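You operate a simulated robot arm through the tools that you are given. There is no shell and no other tool. Be economical: measure what you need, move in short steps, check, and stop when the job is done.

You run a simulated two-armed robot. Do the job below in one go: nothing can be reset, and whatever is moved stays where it is left.

TASK
Take the teal notebook from the open shelf of the sideboard and put it in the tray. Close the paper drawer. Take the peg winder and leave it on the top of the music bench. Close the drawer with a dark knob. Put one of the wooden blocks from the top of the work table on the green magnifier. Take the lid off the tin on the top of the work table and lay it down there. Take the yellow mug from the worktop by the mug rack and leave it in the basin. Take the jug and put it in the drawer tray. Do these in any order. Set down upright: wooden block, mug, jug.

Only the result counts: the job must be done as asked and must still hold three seconds after the hand-in. Knocking over, shifting, dropping, spilling or breaking anything else fails it. Lids that push on must go on centred and level and be pressed home; caps that screw on are set level and turned clockwise until they are tight.

THE ROBOT
Two 7-joint arms with fingered hands on one trunk, on a base that drives. Base frame: it is fixed to the floor where the robot stands at the start and does not move with it; the origin is under the middle of the robot, x ahead of it, y to its left, z up. Units: m, rad, N and s.
The left shoulder is at the start at [0.07, 0.162, 1.096], the right one opposite. With the tool pointing down near the work surface each hand reaches from about 0.1 to 0.58 m from the robot's upright axis, wherever it stands, measured 20 degrees to its own side. Places, roughly: basin (36x26 cm) [0.34, 5.36, 0.7]; drawer tray (34x22x7 cm) [-0.8, 5.4, 0.7]; drawer with a dark knob [-1.4, 1.6, 0.7]; jug (13x8x10 cm) [-1.4, 3, 0.3]; magnifier (19x10x3 cm) [-1.7, 2.4, 0.8]; mug [0, 5.25, 0.75]; notebook [0.5, -0.25, 0.25]; paper drawer [0.4, 0.2, 0.4]; peg winder (15x4x6 cm) [0.8, 1.9, 1.2]; tin [-1.75, 2, 0.75]; top of the music bench [0.7, 2, 0.7]; tray (23x20x4 cm) [-1.4, 3, 0.6]; wooden block (5x5x5 cm) [-1.5, 1.9, 0.8]; wooden block (5x9x5 cm) [-1.5, 2.2, 0.8]; wooden block (6x6x6 cm) [-1.5, 2.4, 0.8]. Payload 4 kg a hand.
Tool frame (each hand has its own): the origin (TCP) lies between the finger pads and is the grasp point; the fingertips stand 0.026 m ahead of it; z points along the fingers, y is the line along which they close. The gripper opens to 0.132 m. The gripper's body begins 0.073 m behind the TCP. The gripper is a hand of 4 fingers: y runs from the thumb to the fingers, the wrist lies at [0, 0, -0.224] in the tool frame.
Orientation is told as [roll, pitch, yaw] about the base's x, y, z axes, in that order, counted from this pose: with the fingers straight down and closing along the base's y, the tool's x points along the base's -x, its y along +y and its z along -z.

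THE INTERFACE
- The arms move only by the tool jog_arm. It takes "left_moves", "right_moves" or both (then of equal length, played together; a hand with none holds still); each is one flat list of numbers, 6 for each row, row after row: the shift along the base's x, y, z in m, then the turn, a rotation vector about the base's x, y, z in rad. In form: [x, y, z, wx, wy, wz, x, y, z, wx, wy, wz, ...]. A call has 1 to 8 rows; each row shifts and turns the commanded pose from where the row before left it. Each row takes 0.2 s and may step no farther than 0.05 m and 0.15 rad from the row before; otherwise, the whole call is refused. A pose out of reach is approached as far as the arm can. The call stops where the force on the tool passes 40 N (or 10 N more than at its start, if that is more) or the arm is blocked; 0.2 s more then pass. In this call time passes only in rows, and 0.2 s behind the last. It gives the time, the measured TCP pose, the force on the tool (base axes), the opening and the grip force at its end, in the units of the frame above (readings bear some noise), with the torque about the TCP (base axes, N m) and any sound that the robot's microphone picked up, and new pictures: "views" is both (left out), scene, wrist or none (wrist: the cameras of the hands that moved).
- Cameras (640 x 400 px; columns grow to the right, rows downward): "scene" is now at [0.0956, 0.0355, 1.2812]; the picture's right is [0.63, -0.78, 0.00], its down [-0.72, -0.58, -0.38] and it looks along [0.29, 0.24, -0.93] (base axes); focal length 264 px, centre (320, 200). "left" rides on the left gripper at [-0.073, 0.006, -0.094] in its tool frame; the picture's right is [-0.08, -1.00, 0.00], its down [0.78, -0.06, -0.62] and it looks along [0.61, -0.05, 0.79] (tool axes); focal length 230 px, centre (320, 200). "right" rides on the right gripper at [0.073, 0.006, -0.093] in its tool frame; the picture's right is [-0.08, 1.00, 0.00], its down [-0.78, -0.06, -0.62] and it looks along [-0.62, -0.05, 0.79] (tool axes); focal length 230 px, centre (320, 200). There is no depth. A picture from a camera that has moved, and an enlarged one, comes with that camera's place and axes in the base frame and with its lens.
- move_column(by): slides the trunk up (or, below 0, down) by that many m; the arms and the scene camera ride with it, the base frame stays. It gives what a move gives, with no picture.
- roll_base(legs): drives the robot by 1 to 6 legs, each [ahead, left, turn to the left] in m, m and rad, along the robot's own axes; the way and the turn of a leg run together, so that a leg with both is an arc; at most 1.5 m and 3.142 rad a leg. The arms and the cameras ride along, it lands a little off, and it stops where it bumps. It gives what a move gives, and a new picture of the scene camera.
- finger_targets(finger1, finger2, finger3, thumb_bend, hand): sets how far each is bent, from 0 (flat) to 1 (curled in); at 0.3 the hand is open as for a grip, at 0.7 the pads meet at the TCP. One left out holds its place. A second passes; each finger stops where it meets its share of the squeeze, and holds until it gets a number again. It is the only way to open and close the hand. It gives what a move gives, with no picture; readings hold the bend of each and the force on the fingers (four entries, about 0 where the hand has none), thumb and palm.
- aim_head(pan, tilt): turns the head with the scene camera to pan (to the left, within 1.501 rad either way) and tilt (down, from -0.506 to 1.204), counted from straight ahead of the robot. It gives what a move gives, and a new picture of the scene camera.
- inspect(camera, box): a new picture of the part [left, top, right, bottom] of that camera's present view, enlarged. No time passes.
- sign_off(): hands the job in; it is judged then, once.

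Work in short steps. Places have to be worked out from the pictures, the camera data and where the tool is seen: move nearer, look again, correct. Check each grasp and each placing, and mend what went wrong. You have 196 turns and 260 pictures in all, those below and enlarged ones among them. Open the grippers and draw the arms clear of the work before you hand the job in, unless the task says otherwise.

The tools are called after ">>>" by a JSON object that holds its "api" and its "payload". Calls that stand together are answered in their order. jog_arm: Moves the arms, as the interface text tells. Its arguments: {"type":"object","properties":{"left_moves":{"type":"array"},"right_moves":{"type":"array"},"views":{"type":"string","enum":["both","scene","wrist","none"]}},"required":[]} The other tools are called the same way: move_column (by) slides the trunk up or down; finger_targets (finger1, finger2, finger3, thumb_bend, hand) moves the fingers one by one; roll_base (legs) drives the base; aim_head (pan, tilt) turns the head that bears the scene camera; inspect (camera, box) takes an enlarged picture of a part of a camera's view; sign_off () hands the job in.

At the start:

```text
time_s: 0.0
left_position: [0.2875, 0.1711, 0.6191]
left_orientation: [0.001, -0.001, 0.001]
left_force: [0.2, -0.5, -0.2]
left_wrist_torque: [-0.04, -0.02, -0.01]
left_grip_width: 0.132
left_gripper_force: 0.0
left_shape: jaw
left_bend: [0.3, 0.3, 0.3, 0.3]
left_finger forces: [0.0, 0.0, 0.1, 0.0, 0.0, 0.1]
right_position: [0.3269, -0.0915, 0.5699]
right_orientation: [-0.029, -0.002, 0.008]
right_force: [0.1, -0.1, -0.3]
right_wrist_torque: [-0.02, 0.03, 0.01]
right_grip_width: 0.1319
right_gripper_force: 0.1
right_shape: jaw
right_bend: [0.3, 0.3, 0.3, 0.3]
right_finger forces: [0.1, 0.0, 0.0, 0.1, 0.0, 0.1]
trunk travel left (down, up): [-0.575, 0.365]
robot x, y, heading: [-0.0043, -0.0028, 0.001]
head pan, tilt: [0.681, 1.182]
```

scene: 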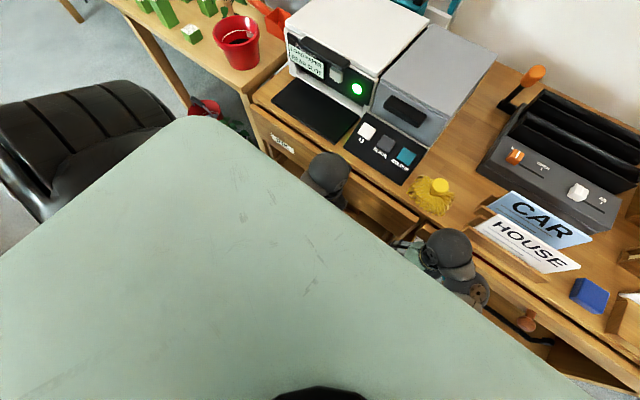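
right: 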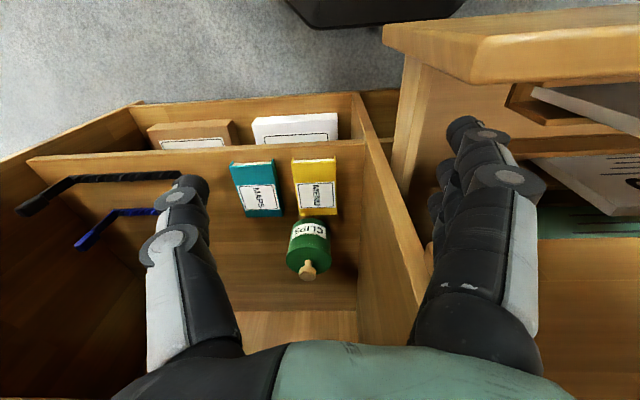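
left: 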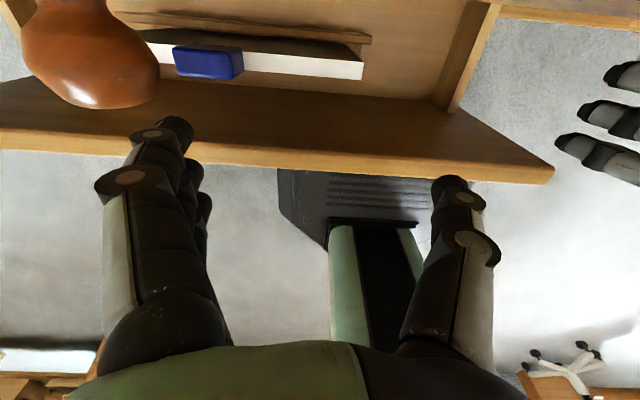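

The right wrist camera looks into the open shelf. I turn the head to get an overview of the sideboard ahead.

>>> {"api": "aim_head", "payload": {"pan": -0.3, "tilt": 0.9}}

>>> {"api": "inspect", "payload": {"camera": "right", "box": [140, 80, 460, 280]}}

```text
time_s: 1.2
left_position: [0.2876, 0.1732, 0.6194]
left_orientation: [-0.002, 0.0, 0.0]
left_force: [-0.2, -0.3, -0.3]
left_wrist_torque: [0.0, 0.0, 0.01]
left_grip_width: 0.1319
left_gripper_force: 0.1
left_shape: jaw
left_bend: [0.3, 0.3, 0.3, 0.3]
left_finger forces: [0.0, 0.0, 0.0, 0.0, 0.1, 0.0]
right_position: [0.3249, -0.093, 0.5687]
right_orientation: [-0.031, -0.001, 0.008]
right_force: [-0.2, 0.2, 0.2]
right_wrist_torque: [0.0, -0.01, 0.0]
right_grip_width: 0.1321
right_gripper_force: 0.0
right_shape: jaw
right_bend: [0.3, 0.3, 0.3, 0.3]
right_finger forces: [0.1, 0.0, 0.0, 0.1, 0.0, 0.0]
trunk travel left (down, up): [-0.575, 0.365]
robot x, y, heading: [0.0013, -0.0024, -0.0]
head pan, tilt: [-0.3, 0.901]
camera scene: at [0.1232, -0.0228, 1.3], right [-0.29, -0.96, 0.0], down [-0.75, 0.23, -0.62], along [0.59, -0.18, -0.78], focal length 264 px, centre (320, 200)
```

scene: 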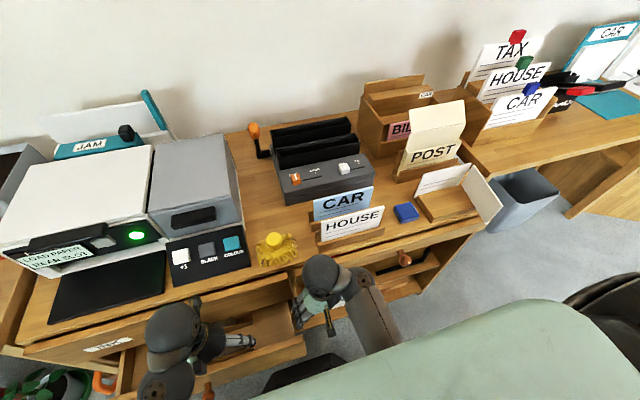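

```text
2.00 times, centred on (300, 180) of right
camera zoom: at [0.252, -0.0855, 0.6629], right [0.07, 1.0, -0.03], down [0.78, -0.04, 0.62], along [0.62, -0.07, -0.78], focal length 460 px, centre (360, 240)
```

zoom: 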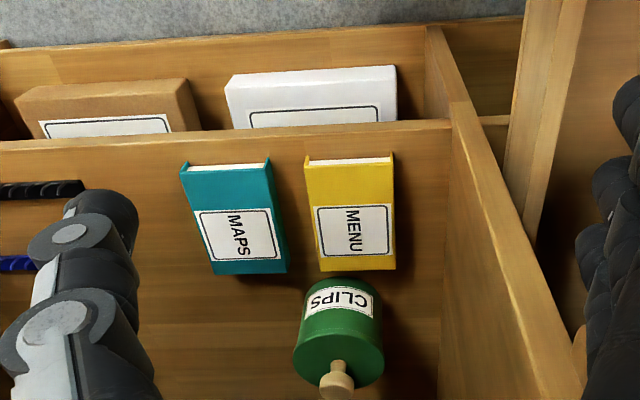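

Arms hide the sideboard front. I back up a bit for a proper look at it.

>>> {"api": "roll_base", "payload": {"legs": [[-0.45, 0, 0]]}}

>>> {"api": "aim_head", "payload": {"pan": 0.0, "tilt": 0.75}}

```text
time_s: 3.0
left_position: [0.0742, 0.1724, 0.6194]
left_orientation: [-0.001, -0.004, 0.0]
left_force: [-0.7, 0.1, -0.6]
left_wrist_torque: [0.02, -0.01, 0.01]
left_grip_width: 0.1319
left_gripper_force: 0.1
left_shape: jaw
left_bend: [0.3, 0.3, 0.3, 0.3]
left_finger forces: [0.0, 0.1, 0.1, 0.1, 0.0, 0.1]
right_position: [0.1215, -0.0923, 0.5751]
right_orientation: [-0.016, -0.03, -0.026]
right_force: [-0.7, 0.2, 3.2]
right_wrist_torque: [0.33, 0.07, -0.01]
right_grip_width: 0.1317
right_gripper_force: 0.1
right_shape: jaw
right_bend: [0.27, 0.3, 0.3, 0.3]
right_finger forces: [3.9, 0.0, 0.1, 0.1, 0.0, 0.1]
trunk travel left (down, up): [-0.575, 0.365]
robot x, y, heading: [-0.2092, 0.0021, -0.002]
head pan, tilt: [-0.3, 0.901]
stopped in leg 1: the force on the tool passed its limit (the readings are from after the stop); the commanded pose is now the measured one
camera scene: at [-0.0916, -0.0226, 1.3001], right [-0.3, -0.96, 0.0], down [-0.75, 0.23, -0.62], along [0.59, -0.18, -0.78], focal length 264 px, centre (320, 200)
```

scene: 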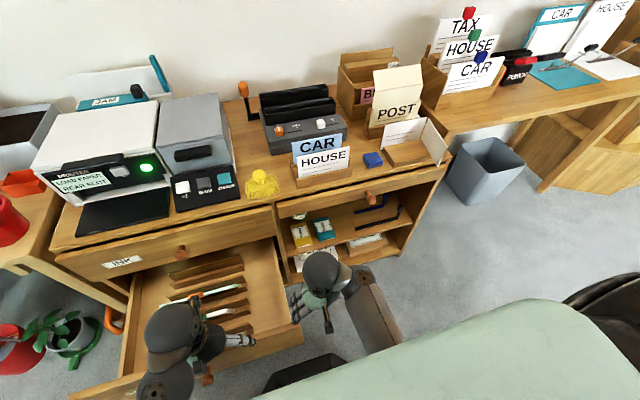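

```text
time_s: 3.8
left_position: [0.0759, 0.1725, 0.6206]
left_orientation: [0.0, -0.002, 0.0]
left_force: [0.0, -1.0, 0.6]
left_wrist_torque: [-0.02, 0.0, -0.02]
left_grip_width: 0.1315
left_gripper_force: 0.1
left_shape: jaw
left_bend: [0.3, 0.3, 0.3, 0.3]
left_finger forces: [0.0, 0.1, 0.1, 0.0, 0.1, 0.0]
right_position: [0.1214, -0.0922, 0.5736]
right_orientation: [-0.014, -0.028, -0.025]
right_force: [0.2, -0.8, 7.8]
right_wrist_torque: [0.57, 0.14, -0.01]
right_grip_width: 0.1317
right_gripper_force: 0.0
right_shape: jaw
right_bend: [0.27, 0.3, 0.3, 0.3]
right_finger forces: [7.4, 0.0, 0.0, 0.1, 0.0, 0.0]
trunk travel left (down, up): [-0.575, 0.365]
robot x, y, heading: [-0.2088, 0.0002, 0.002]
head pan, tilt: [0.0, 0.75]
camera scene: at [-0.0787, -0.0009, 1.312], right [0.0, -1.0, 0.0], down [-0.68, 0.0, -0.73], along [0.73, 0.0, -0.68], focal length 264 px, centre (320, 200)
```

scene: 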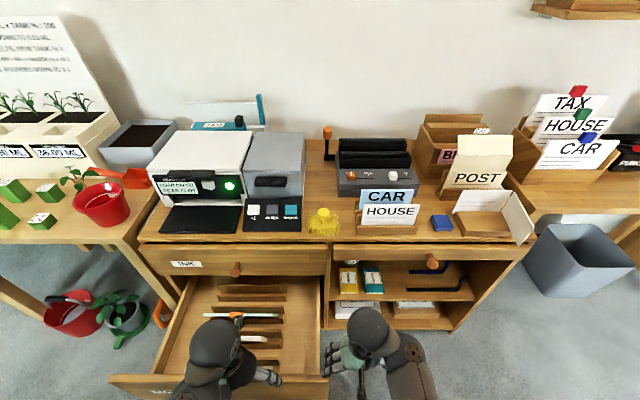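

The right hand's finger is resting on the drawer front. I lift the right hand clear.

>>> {"api": "jog_arm", "payload": {"right_moves": [0, 0, 0.03, 0, 0, 0, 0, 0, 0.05, 0, 0, 0, 0, 0, 0.05, 0, 0, 0], "left_moves": [0, 0, 0.03, 0, 0, 0, 0, 0, 0.05, 0, 0, 0, 0, 0, 0.05, 0, 0, 0], "views": "both"}}

```text
time_s: 4.6
left_position: [0.056, 0.1825, 0.6769]
left_orientation: [-0.001, -0.008, -0.001]
left_force: [-0.4, 0.9, 0.2]
left_wrist_torque: [-0.01, -0.04, -0.01]
left_grip_width: 0.1317
left_gripper_force: 0.1
left_shape: jaw
left_bend: [0.3, 0.3, 0.3, 0.3]
left_finger forces: [0.0, 0.1, 0.0, 0.0, 0.0, 0.0]
left hand out of reach, approached as far as the arm can: row 2, 3
right_position: [0.1093, -0.1048, 0.6558]
right_orientation: [-0.008, -0.025, -0.026]
right_force: [-0.6, -0.2, 0.2]
right_wrist_torque: [0.04, -0.01, 0.04]
right_grip_width: 0.132
right_gripper_force: 0.1
right_shape: jaw
right_bend: [0.3, 0.3, 0.3, 0.3]
right_finger forces: [0.1, 0.0, 0.0, 0.0, 0.0, 0.0]
right hand out of reach, approached as far as the arm can: row 2, 3
trunk travel left (down, up): [-0.575, 0.365]
robot x, y, heading: [-0.2112, -0.0017, 0.0]
head pan, tilt: [0.0, 0.75]
camera scene: at [-0.0818, -0.004, 1.3123], right [0.0, -1.0, 0.0], down [-0.68, 0.0, -0.73], along [0.73, 0.0, -0.68], focal length 264 px, centre (320, 200)
camera right: at [0.0345, -0.0963, 0.7472], right [0.1, 0.99, -0.01], down [0.77, -0.08, 0.64], along [0.63, -0.07, -0.77], focal length 230 px, centre (320, 200)
camera left: at [0.1282, 0.1882, 0.7711], right [0.08, -1.0, 0.0], down [-0.79, -0.06, 0.61], along [-0.61, -0.05, -0.79], focal length 230 px, centre (320, 200)
```

scene: 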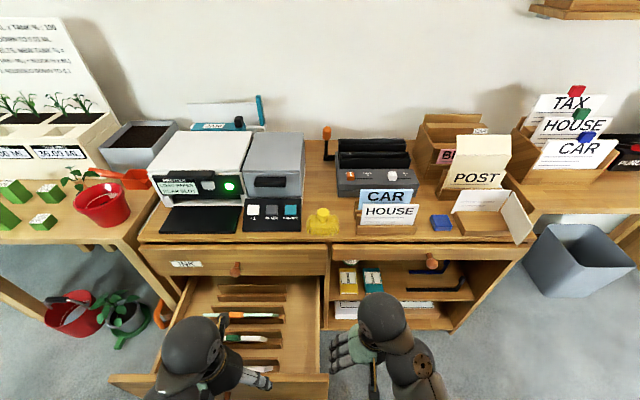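
right: 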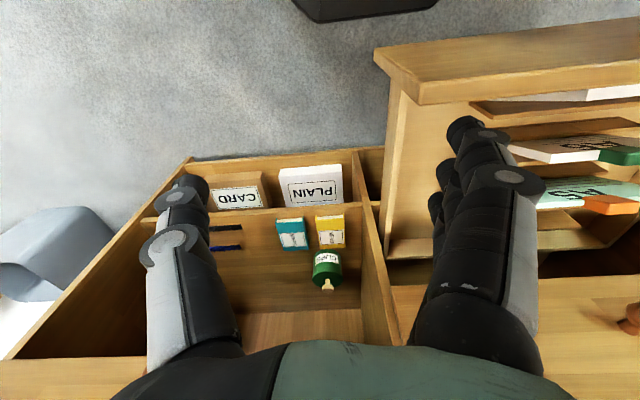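
left: 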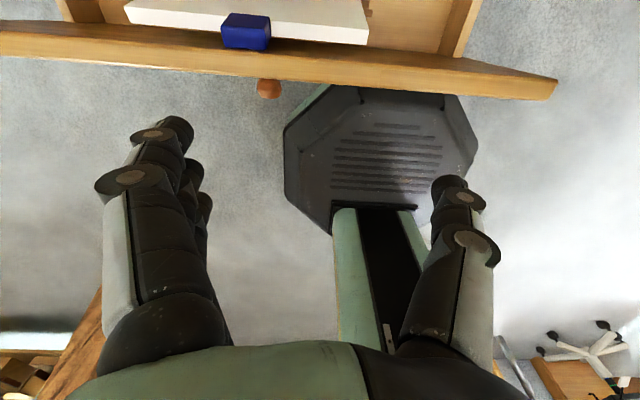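

The paper drawer's front is at about x≈0.08, sticking out under the INK drawer. I back off and step left so the right hand can be lowered before it and push.

>>> {"api": "roll_base", "payload": {"legs": [[-0.4, 0, 0], [0, 0.3, 0]]}}

>>> {"api": "finger_targets", "payload": {"hand": "right", "finger1": 0.7, "finger2": 0.7, "finger3": 0.7, "thumb_bend": 0.7}}

```text
time_s: 8.7
left_position: [-0.3471, 0.4866, 0.6755]
left_orientation: [-0.004, -0.005, 0.005]
left_force: [0.0, -0.6, -0.9]
left_wrist_torque: [0.01, 0.02, 0.01]
left_grip_width: 0.1318
left_gripper_force: 0.0
left_shape: jaw
left_bend: [0.3, 0.3, 0.3, 0.3]
left_finger forces: [0.1, 0.0, 0.0, 0.0, 0.0, 0.0]
right_position: [-0.2917, 0.1993, 0.6545]
right_orientation: [-0.013, -0.027, -0.021]
right_force: [0.0, 0.7, 0.9]
right_wrist_torque: [-0.03, 0.04, -0.01]
right_grip_width: 0.1319
right_gripper_force: 0.0
right_shape: jaw
right_bend: [0.3, 0.3, 0.3, 0.3]
right_finger forces: [0.1, 0.1, 0.0, 0.0, 0.0, 0.0]
trunk travel left (down, up): [-0.575, 0.365]
robot x, y, heading: [-0.6164, 0.3034, 0.004]
head pan, tilt: [0.0, 0.75]
camera scene: at [-0.4835, 0.302, 1.3119], right [0.01, -1.0, 0.0], down [-0.68, 0.0, -0.73], along [0.73, 0.0, -0.68], focal length 264 px, centre (320, 200)
```

scene: 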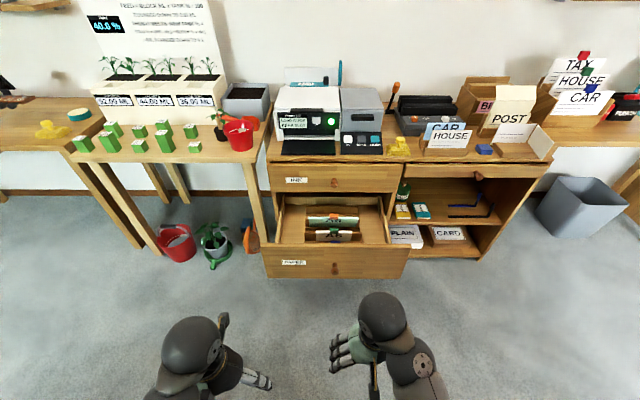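

```text
time_s: 9.7
left_position: [-0.3476, 0.4866, 0.6755]
left_orientation: [-0.004, -0.006, 0.005]
left_force: [-0.1, 0.0, -0.3]
left_wrist_torque: [0.01, 0.0, 0.0]
left_grip_width: 0.1317
left_gripper_force: 0.0
left_shape: jaw
left_bend: [0.3, 0.3, 0.3, 0.3]
left_finger forces: [0.0, 0.0, 0.1, 0.0, 0.0, 0.0]
right_position: [-0.2916, 0.1994, 0.6542]
right_orientation: [-0.015, -0.027, -0.022]
right_force: [-0.6, 1.4, 0.3]
right_wrist_torque: [0.03, 0.0, 0.02]
right_grip_width: 0.0144
right_gripper_force: 0.2
right_shape: fingers
right_bend: [0.7, 0.7, 0.7, 0.7]
right_finger forces: [0.0, 0.1, 0.0, 0.0, 0.0, 0.1]
trunk travel left (down, up): [-0.575, 0.365]
robot x, y, heading: [-0.6177, 0.301, 0.008]
head pan, tilt: [0.0, 0.75]
```

Paper drawer front spans y≈0–0.5, z≈0.36–0.545, knob at y≈0.25. I lower the closed right hand to z≈0.4 and shift the robot slightly right, to push beside the knob.

>>> {"api": "jog_arm", "payload": {"right_moves": [0, 0, -0.05, 0, 0, 0, 0, 0, -0.05, 0, 0, 0, 0, 0, -0.05, 0, 0, 0, 0, 0, -0.05, 0, 0, 0, 0, 0, -0.04, 0, 0, 0], "views": "none"}}

>>> {"api": "roll_base", "payload": {"legs": [[0, -0.05, 0], [0.25, 0, 0]]}}

```text
time_s: 10.9
left_position: [-0.3485, 0.4867, 0.6754]
left_orientation: [-0.002, -0.004, 0.004]
left_force: [-0.5, 0.3, -0.7]
left_wrist_torque: [-0.04, -0.02, -0.03]
left_grip_width: 0.1319
left_gripper_force: 0.2
left_shape: jaw
left_bend: [0.3, 0.3, 0.3, 0.3]
left_finger forces: [0.0, 0.0, 0.0, 0.1, 0.0, 0.2]
right_position: [-0.2919, 0.1981, 0.4122]
right_orientation: [-0.014, -0.025, -0.021]
right_force: [-0.1, -0.4, -0.6]
right_wrist_torque: [0.01, -0.01, 0.01]
right_grip_width: 0.0143
right_gripper_force: 0.1
right_shape: fingers
right_bend: [0.7, 0.7, 0.7, 0.7]
right_finger forces: [0.0, 0.0, 0.1, 0.0, 0.0, 0.0]
trunk travel left (down, up): [-0.575, 0.365]
robot x, y, heading: [-0.6185, 0.3018, 0.009]
head pan, tilt: [0.0, 0.75]
```

```text
time_s: 13.2
left_position: [-0.1028, 0.4397, 0.6749]
left_orientation: [-0.003, -0.004, 0.007]
left_force: [-0.3, 0.1, 0.6]
left_wrist_torque: [-0.04, -0.03, -0.02]
left_grip_width: 0.1317
left_gripper_force: 0.2
left_shape: jaw
left_bend: [0.3, 0.3, 0.3, 0.3]
left_finger forces: [0.0, 0.0, 0.0, 0.1, 0.0, 0.0]
right_position: [-0.0463, 0.1504, 0.413]
right_orientation: [-0.014, -0.027, -0.019]
right_force: [0.3, -0.2, -0.1]
right_wrist_torque: [0.0, 0.01, 0.01]
right_grip_width: 0.0144
right_gripper_force: 0.1
right_shape: fingers
right_bend: [0.7, 0.7, 0.7, 0.7]
right_finger forces: [0.0, 0.1, 0.1, 0.1, 0.1, 0.0]
trunk travel left (down, up): [-0.575, 0.365]
robot x, y, heading: [-0.3756, 0.2534, 0.014]
head pan, tilt: [0.0, 0.75]
camera scene: at [-0.2375, 0.2532, 1.3118], right [0.01, -1.0, 0.0], down [-0.68, -0.01, -0.73], along [0.73, 0.01, -0.68], focal length 264 px, centre (320, 200)
```

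scene: 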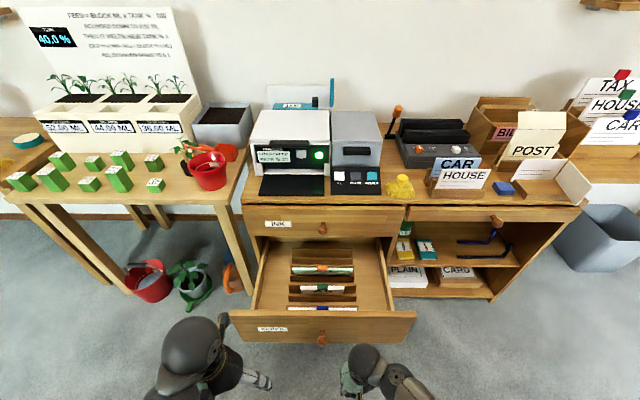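

I drive ahead to push the drawer in.

>>> {"api": "roll_base", "payload": {"legs": [[0.36, 0, 0]]}}

```text
time_s: 15.6
left_position: [0.2582, 0.4432, 0.6747]
left_orientation: [-0.002, -0.006, 0.011]
left_force: [0.7, -1.3, 0.3]
left_wrist_torque: [-0.01, 0.04, 0.02]
left_grip_width: 0.1319
left_gripper_force: 0.1
left_shape: jaw
left_bend: [0.3, 0.3, 0.3, 0.3]
left_finger forces: [0.0, 0.0, 0.0, 0.1, 0.1, 0.0]
right_position: [0.3146, 0.1557, 0.4128]
right_orientation: [-0.011, -0.027, -0.018]
right_force: [0.3, 0.4, 0.4]
right_wrist_torque: [0.04, 0.0, -0.02]
right_grip_width: 0.0143
right_gripper_force: 0.0
right_shape: fingers
right_bend: [0.7, 0.7, 0.7, 0.7]
right_finger forces: [0.0, 0.0, 0.1, 0.1, 0.0, 0.0]
trunk travel left (down, up): [-0.575, 0.365]
robot x, y, heading: [-0.0122, 0.2585, 0.01]
head pan, tilt: [0.0, 0.75]
camera scene: at [0.1234, 0.2566, 1.3118], right [0.01, -1.0, 0.0], down [-0.68, -0.01, -0.73], along [0.73, 0.01, -0.68], focal length 264 px, centre (320, 200)
```

scene: 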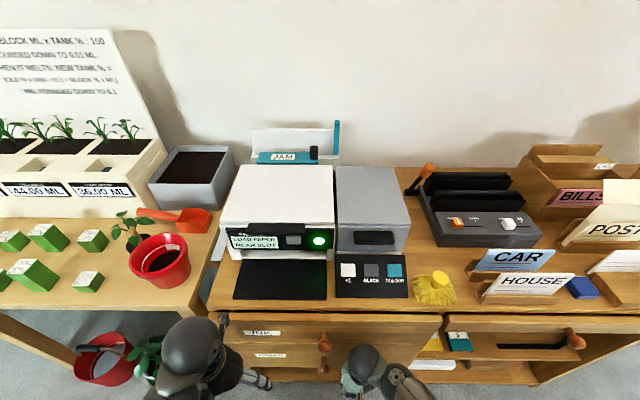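

Drawer is nearly in; I finish the push with the arm until contact force rises.

>>> {"api": "jog_arm", "payload": {"right_moves": [0.02, 0, 0, 0, 0, 0, 0.02, 0, 0, 0, 0, 0, 0.02, 0, 0, 0, 0, 0, 0.02, 0, 0, 0, 0, 0, 0.02, 0, 0, 0, 0, 0], "views": "scene"}}

```text
time_s: 17.0
left_position: [0.2526, 0.4119, 0.6751]
left_orientation: [-0.004, -0.007, -0.038]
left_force: [0.9, 0.0, -0.1]
left_wrist_torque: [0.02, 0.1, 0.01]
left_grip_width: 0.1321
left_gripper_force: 0.0
left_shape: jaw
left_bend: [0.3, 0.3, 0.3, 0.3]
left_finger forces: [0.1, 0.0, 0.0, 0.1, 0.0, 0.0]
right_position: [0.3239, 0.1595, 0.3923]
right_orientation: [0.015, 0.052, 0.061]
right_force: [0.2, 0.1, 0.9]
right_wrist_torque: [0.01, 0.03, 0.01]
right_grip_width: 0.0142
right_gripper_force: 0.1
right_shape: fingers
right_bend: [0.7, 0.7, 0.7, 0.7]
right_finger forces: [0.0, 0.0, 0.0, 0.1, 0.0, 0.1]
trunk travel left (down, up): [-0.575, 0.365]
robot x, y, heading: [-0.0323, 0.2377, -0.035]
head pan, tilt: [0.0, 0.75]
stopped in row 5 (right hand): the arm was blocked; the commanded pose is now the measured one
camera scene: at [0.0823, 0.2342, 1.3148], right [-0.04, -1.0, 0.0], down [-0.67, 0.03, -0.74], along [0.74, -0.03, -0.67], focal length 264 px, centre (320, 200)
```

scene: 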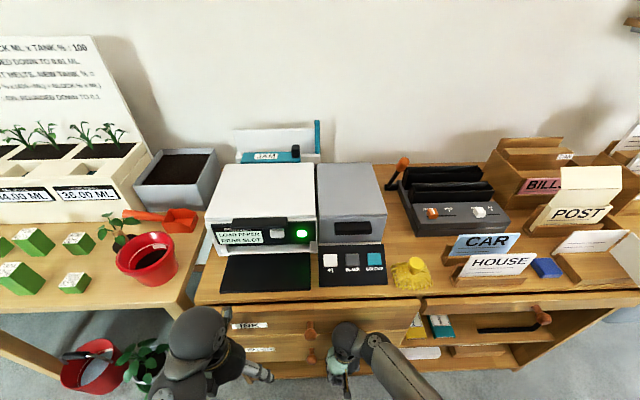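

The arm blocked and pushed the base a bit, so the drawer seems fully home. I back off and check it, moving right toward the notebook.

>>> {"api": "roll_base", "payload": {"legs": [[-0.3, 0, 0.035], [0, -0.3, 0]]}}

>>> {"api": "inspect", "payload": {"camera": "scene", "box": [160, 180, 480, 380]}}

```text
time_s: 17.6
left_position: [0.2553, 0.4131, 0.67]
left_orientation: [-0.005, 0.006, -0.031]
left_force: [-0.4, 0.0, 0.1]
left_wrist_torque: [0.02, -0.06, 0.02]
left_grip_width: 0.1319
left_gripper_force: 0.0
left_shape: jaw
left_bend: [0.3, 0.3, 0.3, 0.3]
left_finger forces: [0.0, 0.0, 0.0, 0.0, 0.0, 0.0]
right_position: [0.3176, 0.1625, 0.382]
right_orientation: [0.012, 0.084, 0.069]
right_force: [0.1, 0.4, 0.1]
right_wrist_torque: [0.01, 0.02, -0.02]
right_grip_width: 0.0143
right_gripper_force: 0.1
right_shape: fingers
right_bend: [0.7, 0.7, 0.7, 0.7]
right_finger forces: [0.0, 0.0, 0.1, 0.0, 0.0, 0.0]
trunk travel left (down, up): [-0.575, 0.365]
robot x, y, heading: [-0.0313, 0.2414, -0.033]
head pan, tilt: [0.0, 0.75]
stopped in leg 1: the robot was blocked; the commanded pose is now the measured one
camera scene: at [0.1009, 0.2342, 1.3115], right [-0.04, -1.0, 0.0], down [-0.68, 0.02, -0.73], along [0.73, -0.03, -0.68], focal length 264 px, centre (320, 200)
```

scene: 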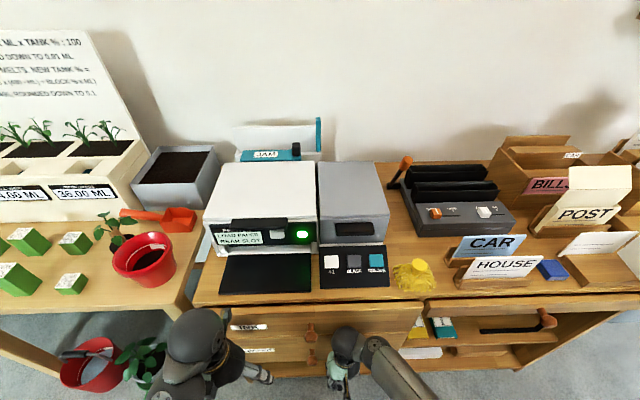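

```text
2.00 times, centred on (320, 280) of scene
camera zoom: at [0.1009, 0.2342, 1.3115], right [-0.04, -1.0, 0.0], down [-0.68, 0.02, -0.73], along [0.73, -0.03, -0.68], focal length 527 px, centre (320, 40)
```

zoom: 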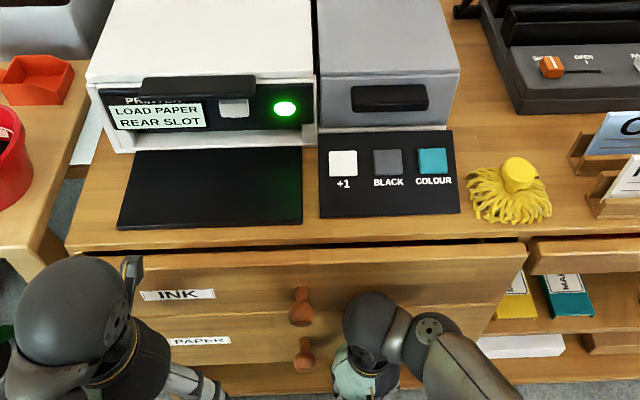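

Backing with a turn was blocked. I try backing straight.

>>> {"api": "roll_base", "payload": {"legs": [[-0.15, 0, 0]]}}

```text
time_s: 19.0
left_position: [0.1052, 0.4178, 0.6721]
left_orientation: [-0.005, 0.007, -0.033]
left_force: [0.5, 0.4, 0.1]
left_wrist_torque: [-0.01, -0.01, 0.01]
left_grip_width: 0.1318
left_gripper_force: 0.0
left_shape: jaw
left_bend: [0.3, 0.3, 0.3, 0.3]
left_finger forces: [0.0, 0.0, 0.1, 0.1, 0.1, 0.0]
right_position: [0.1687, 0.1657, 0.3824]
right_orientation: [0.01, 0.079, 0.064]
right_force: [0.4, -0.1, 0.1]
right_wrist_torque: [0.0, -0.03, -0.01]
right_grip_width: 0.0142
right_gripper_force: 0.1
right_shape: fingers
right_bend: [0.7, 0.7, 0.7, 0.7]
right_finger forces: [0.1, 0.0, 0.1, 0.0, 0.0, 0.1]
trunk travel left (down, up): [-0.575, 0.365]
robot x, y, heading: [-0.1815, 0.2454, -0.04]
head pan, tilt: [0.0, 0.75]
camera scene: at [-0.0499, 0.2402, 1.3121], right [-0.04, -1.0, 0.0], down [-0.68, 0.02, -0.73], along [0.73, -0.03, -0.68], focal length 264 px, centre (320, 200)
```

scene: 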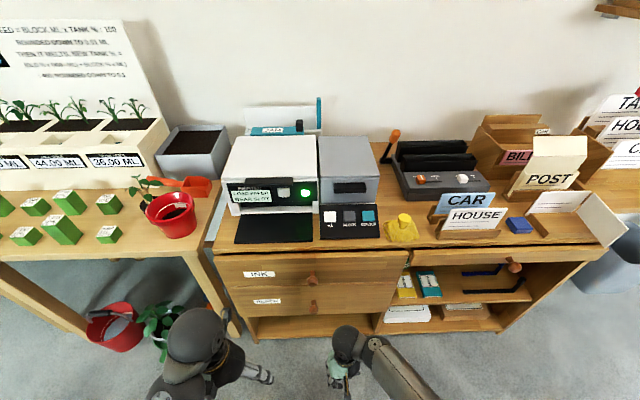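

The paper drawer is closed flush. I now move right to the notebook.

>>> {"api": "roll_base", "payload": {"legs": [[0, 0, 0.04], [0, -0.33, 0]]}}

>>> {"api": "inspect", "payload": {"camera": "scene", "box": [240, 210, 480, 360]}}

```text
time_s: 21.6
left_position: [0.0992, 0.1058, 0.6709]
left_orientation: [-0.004, 0.009, 0.011]
left_force: [0.3, -0.8, -0.7]
left_wrist_torque: [0.0, 0.01, -0.01]
left_grip_width: 0.132
left_gripper_force: 0.1
left_shape: jaw
left_bend: [0.3, 0.3, 0.3, 0.3]
left_finger forces: [0.0, 0.0, 0.0, 0.0, 0.1, 0.0]
right_position: [0.1749, -0.1436, 0.3824]
right_orientation: [0.014, 0.082, 0.11]
right_force: [0.1, -0.5, -0.9]
right_wrist_torque: [0.03, -0.01, 0.0]
right_grip_width: 0.0145
right_gripper_force: 0.0
right_shape: fingers
right_bend: [0.7, 0.7, 0.7, 0.7]
right_finger forces: [0.0, 0.0, 0.0, 0.0, 0.0, 0.1]
trunk travel left (down, up): [-0.575, 0.365]
robot x, y, heading: [-0.1808, -0.0809, 0.008]
head pan, tilt: [0.0, 0.75]
camera scene: at [-0.0462, -0.0796, 1.3119], right [0.01, -1.0, 0.0], down [-0.68, -0.01, -0.73], along [0.73, 0.01, -0.68], focal length 264 px, centre (320, 200)
```

scene: 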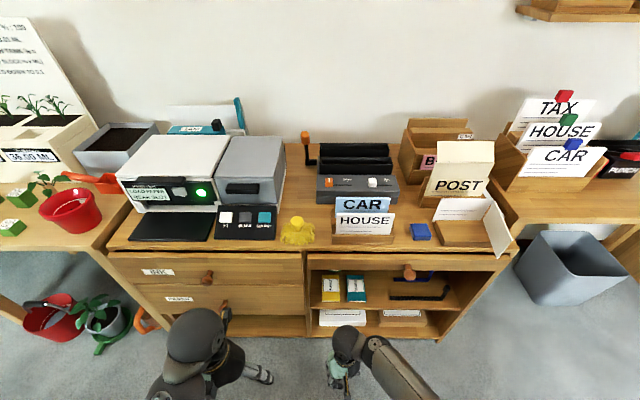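

```text
2.67 times, centred on (360, 285) of scene
camera zoom: at [-0.0462, -0.0796, 1.3119], right [0.01, -1.0, 0.0], down [-0.68, -0.01, -0.73], along [0.73, 0.01, -0.68], focal length 703 px, centre (213, -27)
```

zoom: 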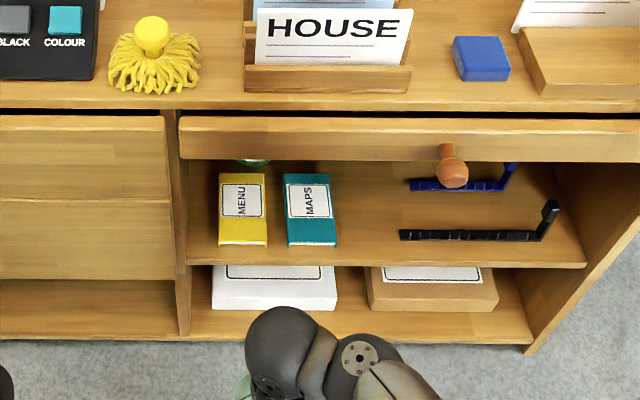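

Teal notebook: x 0.44–0.55, y −0.19…−0.26, on the shelf at z≈0.31, with head room ~0.28. I open the right hand partly (~0.10), drive up a bit and pitch the hand forward.

>>> {"api": "roll_base", "payload": {"legs": [[0.1, -0.04, 0]]}}

>>> {"api": "finger_targets", "payload": {"hand": "right", "finger1": 0.4, "finger2": 0.4, "finger3": 0.4, "thumb_bend": 0.4}}

>>> {"api": "jog_arm", "payload": {"right_moves": [0, -0.01, 0.015, 0, -0.1, -0.1, 0, -0.01, 0.015, 0, -0.12, 0, 0, -0.01, 0, 0, -0.12, 0, 0.02, -0.01, 0, 0, -0.12, 0, 0.03, 0, 0, 0, -0.12, 0], "views": "both"}}

```text
time_s: 22.7
left_position: [0.1995, 0.0676, 0.6707]
left_orientation: [-0.003, 0.011, 0.009]
left_force: [-0.2, 0.1, -0.3]
left_wrist_torque: [0.02, 0.05, -0.01]
left_grip_width: 0.1319
left_gripper_force: 0.1
left_shape: jaw
left_bend: [0.3, 0.3, 0.3, 0.3]
left_finger forces: [0.1, 0.0, 0.1, 0.1, 0.1, 0.0]
right_position: [0.2744, -0.182, 0.3821]
right_orientation: [0.012, 0.082, 0.107]
right_force: [0.0, 0.3, -0.4]
right_wrist_torque: [0.0, 0.01, 0.0]
right_grip_width: 0.0146
right_gripper_force: 0.0
right_shape: fingers
right_bend: [0.7, 0.7, 0.7, 0.7]
right_finger forces: [0.0, 0.0, 0.0, 0.0, 0.1, 0.0]
trunk travel left (down, up): [-0.575, 0.365]
robot x, y, heading: [-0.0822, -0.1176, 0.009]
head pan, tilt: [0.0, 0.75]
camera scene: at [0.0551, -0.1177, 1.3118], right [0.01, -1.0, 0.0], down [-0.68, -0.01, -0.73], along [0.73, 0.01, -0.68], focal length 264 px, centre (320, 200)
```

scene: 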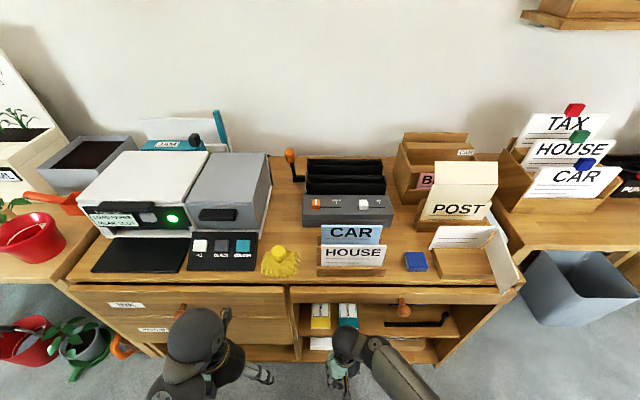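

```text
time_s: 23.7
left_position: [0.1987, 0.0669, 0.6711]
left_orientation: [-0.005, 0.008, 0.009]
left_force: [0.5, 0.3, 0.6]
left_wrist_torque: [0.0, -0.01, 0.03]
left_grip_width: 0.1319
left_gripper_force: 0.0
left_shape: jaw
left_bend: [0.3, 0.3, 0.3, 0.3]
left_finger forces: [0.1, 0.0, 0.1, 0.0, 0.0, 0.1]
right_position: [0.2748, -0.1817, 0.3817]
right_orientation: [0.013, 0.082, 0.108]
right_force: [0.8, -0.4, -0.2]
right_wrist_torque: [-0.01, -0.02, 0.02]
right_grip_width: 0.103
right_gripper_force: 0.1
right_shape: fingers
right_bend: [0.4, 0.4, 0.4, 0.4]
right_finger forces: [0.1, 0.1, 0.1, 0.0, 0.0, 0.0]
trunk travel left (down, up): [-0.575, 0.365]
robot x, y, heading: [-0.0791, -0.1196, 0.013]
head pan, tilt: [0.0, 0.75]
```

```text
time_s: 24.9
left_position: [0.1997, 0.0685, 0.671]
left_orientation: [-0.005, 0.009, 0.008]
left_force: [0.2, -0.7, 0.2]
left_wrist_torque: [-0.03, 0.0, -0.02]
left_grip_width: 0.1321
left_gripper_force: 0.0
left_shape: jaw
left_bend: [0.3, 0.3, 0.3, 0.3]
left_finger forces: [0.0, 0.0, 0.0, 0.0, 0.0, 0.1]
right_position: [0.3233, -0.2217, 0.4132]
right_orientation: [0.001, -0.501, 0.01]
right_force: [0.3, 0.2, -0.2]
right_wrist_torque: [0.02, 0.01, 0.0]
right_grip_width: 0.1031
right_gripper_force: 0.1
right_shape: fingers
right_bend: [0.4, 0.4, 0.4, 0.4]
right_finger forces: [0.0, 0.0, 0.0, 0.0, 0.0, 0.0]
trunk travel left (down, up): [-0.575, 0.365]
robot x, y, heading: [-0.081, -0.1189, 0.007]
head pan, tilt: [0.0, 0.75]
camera scene: at [0.0541, -0.117, 1.3119], right [0.01, -1.0, 0.0], down [-0.68, -0.01, -0.73], along [0.73, 0.01, -0.68], focal length 264 px, centre (320, 200)
camera right: at [0.2142, -0.2175, 0.4608], right [0.06, 1.0, 0.04], down [0.39, -0.06, 0.92], along [0.92, -0.04, -0.4], focal length 230 px, centre (320, 200)
```

scene: 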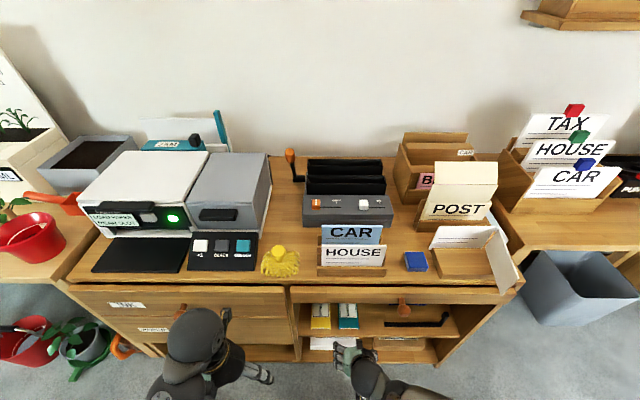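
right: 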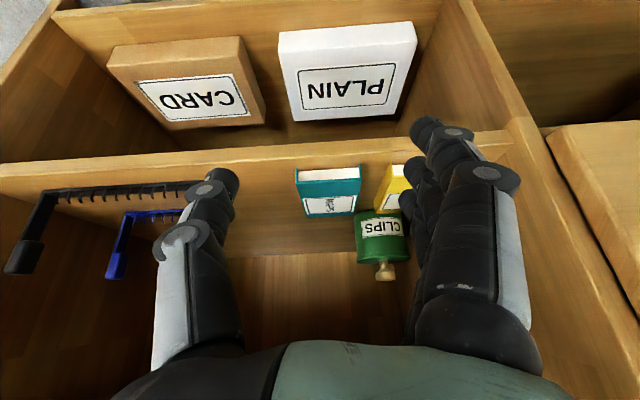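

Hand is aligned with the notebook in y. I advance over it and start descending.

>>> {"api": "jog_arm", "payload": {"right_moves": [0.05, 0, 0, 0, 0, 0, 0.05, 0, -0.025, 0, 0, 0, 0.03, 0, -0.03, 0, 0, 0], "views": "wrist"}}

```text
refused: row 2 steps farther than a row can; nothing moved
```

Row too long; I split it finer.

>>> {"api": "jog_arm", "payload": {"right_moves": [0.045, 0, 0, 0, 0, 0, 0.045, 0, -0.015, 0, 0, 0, 0.03, 0, -0.02, 0, 0, 0, 0.01, 0, -0.02, 0, 0, 0], "views": "wrist"}}

```text
time_s: 26.0
left_position: [0.1996, 0.0683, 0.6709]
left_orientation: [-0.006, 0.007, 0.008]
left_force: [0.7, 0.1, 0.3]
left_wrist_torque: [0.0, 0.01, 0.01]
left_grip_width: 0.1319
left_gripper_force: 0.1
left_shape: jaw
left_bend: [0.3, 0.3, 0.3, 0.3]
left_finger forces: [0.1, 0.0, 0.1, 0.0, 0.0, 0.1]
right_position: [0.462, -0.218, 0.3667]
right_orientation: [0.012, -0.516, 0.001]
right_force: [-6.1, -4.0, 22.6]
right_wrist_torque: [1.4, 0.6, 0.59]
right_grip_width: 0.1101
right_gripper_force: 10.9
right_shape: fingers
right_bend: [0.39, 0.4, 0.4, 0.4]
right_finger forces: [21.8, 0.1, 0.0, 0.0, 0.0, 0.0]
trunk travel left (down, up): [-0.575, 0.365]
robot x, y, heading: [-0.0808, -0.1146, 0.006]
head pan, tilt: [0.0, 0.75]
stopped in row 4 (right hand): the force on the tool passed its limit (the readings are from after the stop); the commanded pose is now the measured one
camera right: at [0.3517, -0.214, 0.4131], right [0.06, 1.0, 0.05], down [0.38, -0.07, 0.92], along [0.92, -0.04, -0.38], focal length 230 px, centre (320, 200)
```

right: 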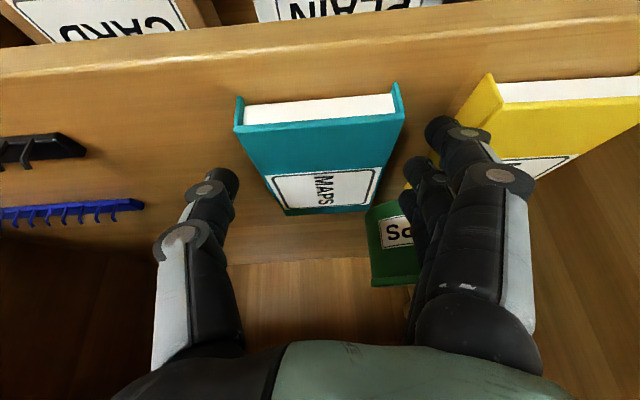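

Finger 1 touched the yellow notebook's edge; the side grip here is too cramped. Plan: hook the teal notebook's far edge with the thumb and middle finger together, drag it to overhang the shelf edge, then grip it there. First lift and re-shape the hand.

>>> {"api": "jog_arm", "payload": {"right_moves": [-0.01, 0, 0.02, 0, 0, 0, -0.03, 0, 0.03, 0, 0, 0], "views": "none"}}

>>> {"api": "finger_targets", "payload": {"hand": "right", "finger1": 1.0, "finger2": 0.68, "finger3": 1.0, "thumb_bend": 0.68}}

>>> {"api": "jog_arm", "payload": {"right_moves": [0, -0.005, 0, 0, -0.13, 0, 0.02, 0, 0, 0, -0.13, 0, 0.03, 0, 0, 0, -0.13, 0], "views": "wrist"}}

```text
time_s: 26.6
left_position: [0.2001, 0.0671, 0.6701]
left_orientation: [-0.003, 0.009, 0.009]
left_force: [-0.1, 0.1, -0.8]
left_wrist_torque: [0.01, 0.0, 0.05]
left_grip_width: 0.1317
left_gripper_force: 0.1
left_shape: jaw
left_bend: [0.3, 0.3, 0.3, 0.3]
left_finger forces: [0.1, 0.1, 0.0, 0.0, 0.0, 0.0]
right_position: [0.4197, -0.2205, 0.4166]
right_orientation: [0.008, -0.509, 0.004]
right_force: [0.5, 0.9, 0.0]
right_wrist_torque: [-0.01, -0.03, 0.02]
right_grip_width: 0.1039
right_gripper_force: 0.1
right_shape: fingers
right_bend: [0.4, 0.4, 0.4, 0.4]
right_finger forces: [0.2, 0.0, 0.1, 0.1, 0.0, 0.1]
trunk travel left (down, up): [-0.575, 0.365]
robot x, y, heading: [-0.0752, -0.1233, 0.011]
head pan, tilt: [0.0, 0.75]
```

```text
time_s: 27.6
left_position: [0.1984, 0.0688, 0.6714]
left_orientation: [-0.005, 0.009, 0.009]
left_force: [0.2, -0.3, -0.2]
left_wrist_torque: [0.01, -0.02, 0.04]
left_grip_width: 0.1321
left_gripper_force: 0.0
left_shape: jaw
left_bend: [0.3, 0.3, 0.3, 0.3]
left_finger forces: [0.0, 0.0, 0.1, 0.0, 0.0, 0.1]
right_position: [0.4181, -0.2203, 0.415]
right_orientation: [0.009, -0.51, 0.001]
right_force: [-0.8, -0.2, 0.3]
right_wrist_torque: [-0.02, -0.04, 0.0]
right_grip_width: 0.0396
right_gripper_force: 0.0
right_shape: fingers
right_bend: [1.0, 0.68, 1.0, 0.68]
right_finger forces: [0.1, 0.0, 0.0, 0.1, 0.1, 0.0]
trunk travel left (down, up): [-0.575, 0.365]
robot x, y, heading: [-0.0789, -0.1219, 0.006]
head pan, tilt: [0.0, 0.75]
```

```text
time_s: 28.4
left_position: [0.2003, 0.0679, 0.6696]
left_orientation: [-0.007, 0.008, 0.009]
left_force: [-0.4, 0.1, 0.4]
left_wrist_torque: [0.01, -0.01, 0.02]
left_grip_width: 0.1319
left_gripper_force: 0.1
left_shape: jaw
left_bend: [0.3, 0.3, 0.3, 0.3]
left_finger forces: [0.1, 0.0, 0.0, 0.0, 0.1, 0.0]
right_position: [0.4689, -0.2239, 0.4147]
right_orientation: [0.006, -0.901, 0.006]
right_force: [0.8, -0.5, 0.2]
right_wrist_torque: [-0.01, -0.01, -0.04]
right_grip_width: 0.0396
right_gripper_force: 0.0
right_shape: fingers
right_bend: [1.0, 0.68, 1.0, 0.68]
right_finger forces: [0.0, 0.0, 0.1, 0.1, 0.1, 0.1]
trunk travel left (down, up): [-0.575, 0.365]
robot x, y, heading: [-0.0798, -0.119, 0.007]
head pan, tilt: [0.0, 0.75]
camera right: at [0.3497, -0.2199, 0.4167], right [0.04, 1.0, 0.06], down [0.0, -0.06, 1.0], along [1.0, -0.04, -0.01], focal length 230 px, centre (320, 200)
```

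right: 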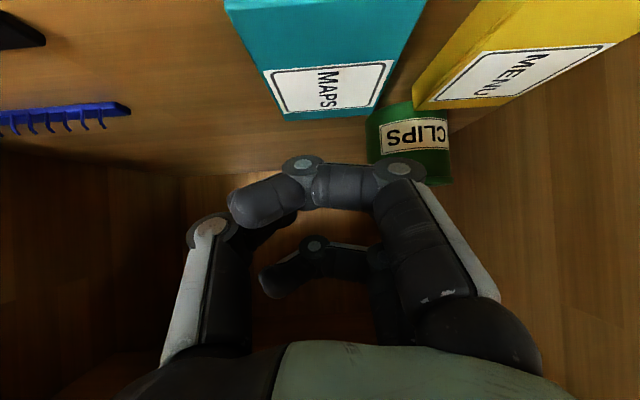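

Re-triangulating: shelf z≈0.333, notebook top ≈0.348, x 0.43–0.54, width ≈0.07. So finger 1 had touched the shelf board, being lowest. I'll pinch with thumb and middle finger, finger 1 curled away, at pitch −0.5.

>>> {"api": "jog_arm", "payload": {"right_moves": [-0.03, 0.003, 0.005, 0, 0.13, 0, -0.01, 0.003, 0, 0, 0.13, 0, 0, 0.003, 0, 0, 0.14, 0], "views": "none"}}

>>> {"api": "finger_targets", "payload": {"hand": "right", "finger1": 1.0, "finger2": 0.43, "finger3": 0.43, "thumb_bend": 0.43}}

>>> {"api": "jog_arm", "payload": {"right_moves": [0.035, 0, -0.02, 0, 0, 0, 0.012, 0, -0.02, 0, 0, 0], "views": "wrist"}}

```text
time_s: 29.2
left_position: [0.2002, 0.0676, 0.6711]
left_orientation: [-0.005, 0.009, 0.008]
left_force: [-0.4, 0.0, 1.0]
left_wrist_torque: [0.01, 0.0, -0.01]
left_grip_width: 0.132
left_gripper_force: 0.1
left_shape: jaw
left_bend: [0.3, 0.3, 0.3, 0.3]
left_finger forces: [0.1, 0.0, 0.0, 0.0, 0.1, 0.1]
right_position: [0.429, -0.2168, 0.4183]
right_orientation: [0.007, -0.496, 0.002]
right_force: [0.1, 0.1, -0.2]
right_wrist_torque: [0.01, 0.04, -0.01]
right_grip_width: 0.0397
right_gripper_force: 0.1
right_shape: fingers
right_bend: [1.0, 0.68, 1.0, 0.68]
right_finger forces: [0.1, 0.0, 0.1, 0.0, 0.1, 0.0]
trunk travel left (down, up): [-0.575, 0.365]
robot x, y, heading: [-0.0807, -0.1178, 0.008]
head pan, tilt: [0.0, 0.75]
```

```text
time_s: 30.2
left_position: [0.1992, 0.0671, 0.6702]
left_orientation: [-0.007, 0.01, 0.008]
left_force: [-0.5, 0.4, -0.1]
left_wrist_torque: [-0.03, 0.01, -0.03]
left_grip_width: 0.1319
left_gripper_force: 0.0
left_shape: jaw
left_bend: [0.3, 0.3, 0.3, 0.3]
left_finger forces: [0.0, 0.0, 0.1, 0.0, 0.0, 0.1]
right_position: [0.4298, -0.2159, 0.4192]
right_orientation: [0.01, -0.5, 0.001]
right_force: [-0.1, 0.3, 0.0]
right_wrist_torque: [0.01, 0.0, -0.01]
right_grip_width: 0.0514
right_gripper_force: 0.1
right_shape: fingers
right_bend: [1.0, 0.43, 0.43, 0.43]
right_finger forces: [0.1, 0.0, 0.0, 0.0, 0.0, 0.1]
trunk travel left (down, up): [-0.575, 0.365]
robot x, y, heading: [-0.0798, -0.119, 0.005]
head pan, tilt: [0.0, 0.75]
```

```text
time_s: 30.8
left_position: [0.1989, 0.0674, 0.6713]
left_orientation: [-0.006, 0.009, 0.008]
left_force: [0.2, 0.1, -0.3]
left_wrist_torque: [0.03, -0.01, 0.01]
left_grip_width: 0.1318
left_gripper_force: 0.1
left_shape: jaw
left_bend: [0.3, 0.3, 0.3, 0.3]
left_finger forces: [0.0, 0.0, 0.0, 0.1, 0.1, 0.0]
right_position: [0.4776, -0.2163, 0.3777]
right_orientation: [0.009, -0.5, 0.001]
right_force: [-0.5, 0.4, 0.3]
right_wrist_torque: [0.02, 0.01, -0.01]
right_grip_width: 0.0514
right_gripper_force: 0.0
right_shape: fingers
right_bend: [1.0, 0.43, 0.43, 0.43]
right_finger forces: [0.0, 0.0, 0.0, 0.0, 0.0, 0.0]
trunk travel left (down, up): [-0.575, 0.365]
robot x, y, heading: [-0.0781, -0.1148, 0.005]
head pan, tilt: [0.0, 0.75]
camera right: at [0.3688, -0.2113, 0.4268], right [0.06, 1.0, 0.04], down [0.39, -0.07, 0.92], along [0.92, -0.04, -0.4], focal length 230 px, centre (320, 200)
```

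right: 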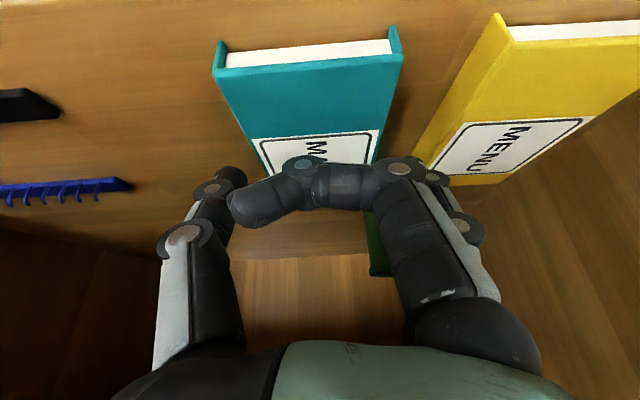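

The teal notebook is centred between thumb and finger 2. I descend the last ~17 mm gently.

>>> {"api": "jog_arm", "payload": {"right_moves": [0, 0, -0.008, 0, 0, 0, 0, 0, -0.006, 0, 0, 0, 0, 0, -0.005, 0, 0, 0], "views": "wrist"}}

```text
time_s: 31.6
left_position: [0.1996, 0.0684, 0.6713]
left_orientation: [-0.005, 0.008, 0.01]
left_force: [1.0, 0.4, -0.6]
left_wrist_torque: [0.01, 0.0, 0.0]
left_grip_width: 0.1319
left_gripper_force: 0.1
left_shape: jaw
left_bend: [0.3, 0.3, 0.3, 0.3]
left_finger forces: [0.0, 0.0, 0.0, 0.0, 0.0, 0.1]
right_position: [0.4771, -0.2155, 0.3609]
right_orientation: [0.007, -0.5, 0.006]
right_force: [-1.3, 0.8, 6.7]
right_wrist_torque: [-0.35, -0.02, -0.06]
right_grip_width: 0.0517
right_gripper_force: 3.0
right_shape: fingers
right_bend: [1.0, 0.43, 0.43, 0.43]
right_finger forces: [0.0, 0.0, 0.1, 0.0, 6.5, 0.0]
trunk travel left (down, up): [-0.575, 0.365]
robot x, y, heading: [-0.0815, -0.114, 0.003]
head pan, tilt: [0.0, 0.75]
camera right: at [0.3683, -0.2103, 0.4081], right [0.06, 1.0, 0.05], down [0.39, -0.07, 0.92], along [0.92, -0.04, -0.4], focal length 230 px, centre (320, 200)
```

right: 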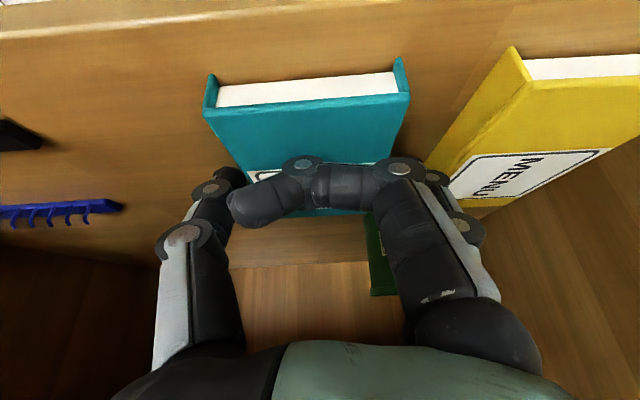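

Thumb tip touches the shelf board. I raise 2 mm and close thumb and finger 2.

>>> {"api": "jog_arm", "payload": {"right_moves": [0, 0, 0.002, 0, 0, 0], "views": "none"}}

>>> {"api": "finger_targets", "payload": {"hand": "right", "finger2": 0.65, "finger3": 0.55, "thumb_bend": 0.65}}

>>> {"api": "inspect", "payload": {"camera": "right", "box": [0, 0, 640, 400]}}

```text
time_s: 32.0
left_position: [0.1999, 0.0678, 0.6702]
left_orientation: [-0.007, 0.008, 0.009]
left_force: [-0.3, 0.2, -0.9]
left_wrist_torque: [-0.02, -0.01, 0.03]
left_grip_width: 0.1318
left_gripper_force: 0.1
left_shape: jaw
left_bend: [0.3, 0.3, 0.3, 0.3]
left_finger forces: [0.1, 0.1, 0.1, 0.1, 0.1, 0.0]
right_position: [0.4768, -0.2163, 0.3608]
right_orientation: [0.008, -0.497, 0.003]
right_force: [-0.2, 0.2, 0.4]
right_wrist_torque: [0.01, 0.04, 0.01]
right_grip_width: 0.0517
right_gripper_force: 0.1
right_shape: fingers
right_bend: [1.0, 0.43, 0.43, 0.43]
right_finger forces: [0.1, 0.0, 0.0, 0.1, 0.1, 0.0]
trunk travel left (down, up): [-0.575, 0.365]
robot x, y, heading: [-0.0794, -0.1188, 0.006]
head pan, tilt: [0.0, 0.75]
```

```text
time_s: 33.0
left_position: [0.2009, 0.0689, 0.6703]
left_orientation: [-0.004, 0.008, 0.008]
left_force: [0.7, -0.3, -0.4]
left_wrist_torque: [0.02, -0.01, 0.01]
left_grip_width: 0.1319
left_gripper_force: 0.0
left_shape: jaw
left_bend: [0.3, 0.3, 0.3, 0.3]
left_finger forces: [0.0, 0.0, 0.1, 0.1, 0.0, 0.0]
right_position: [0.4775, -0.2159, 0.3608]
right_orientation: [0.007, -0.498, 0.004]
right_force: [0.4, -0.4, 1.3]
right_wrist_torque: [0.01, -0.05, 0.01]
right_grip_width: 0.0461
right_gripper_force: 14.7
right_shape: fingers
right_bend: [1.0, 0.49, 0.5, 0.57]
right_finger forces: [0.1, 9.5, 5.0, 0.0, 15.0, 0.0]
trunk travel left (down, up): [-0.575, 0.365]
robot x, y, heading: [-0.081, -0.1162, 0.003]
head pan, tilt: [0.0, 0.75]
```

```text
1.00 times, centred on (320, 200) of right
camera zoom: at [0.3676, -0.211, 0.4094], right [0.06, 1.0, 0.04], down [0.39, -0.06, 0.92], along [0.92, -0.04, -0.4], focal length 230 px, centre (320, 200)
```

zoom: 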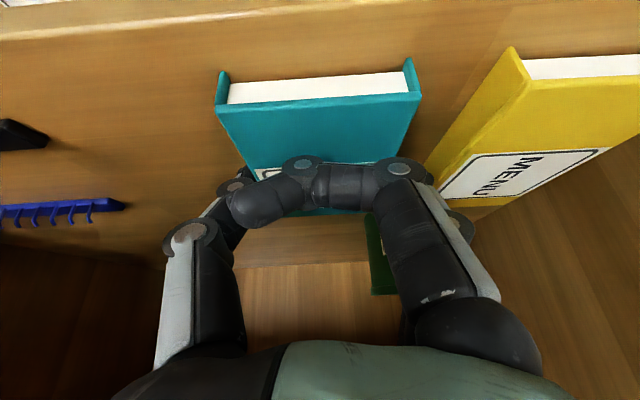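

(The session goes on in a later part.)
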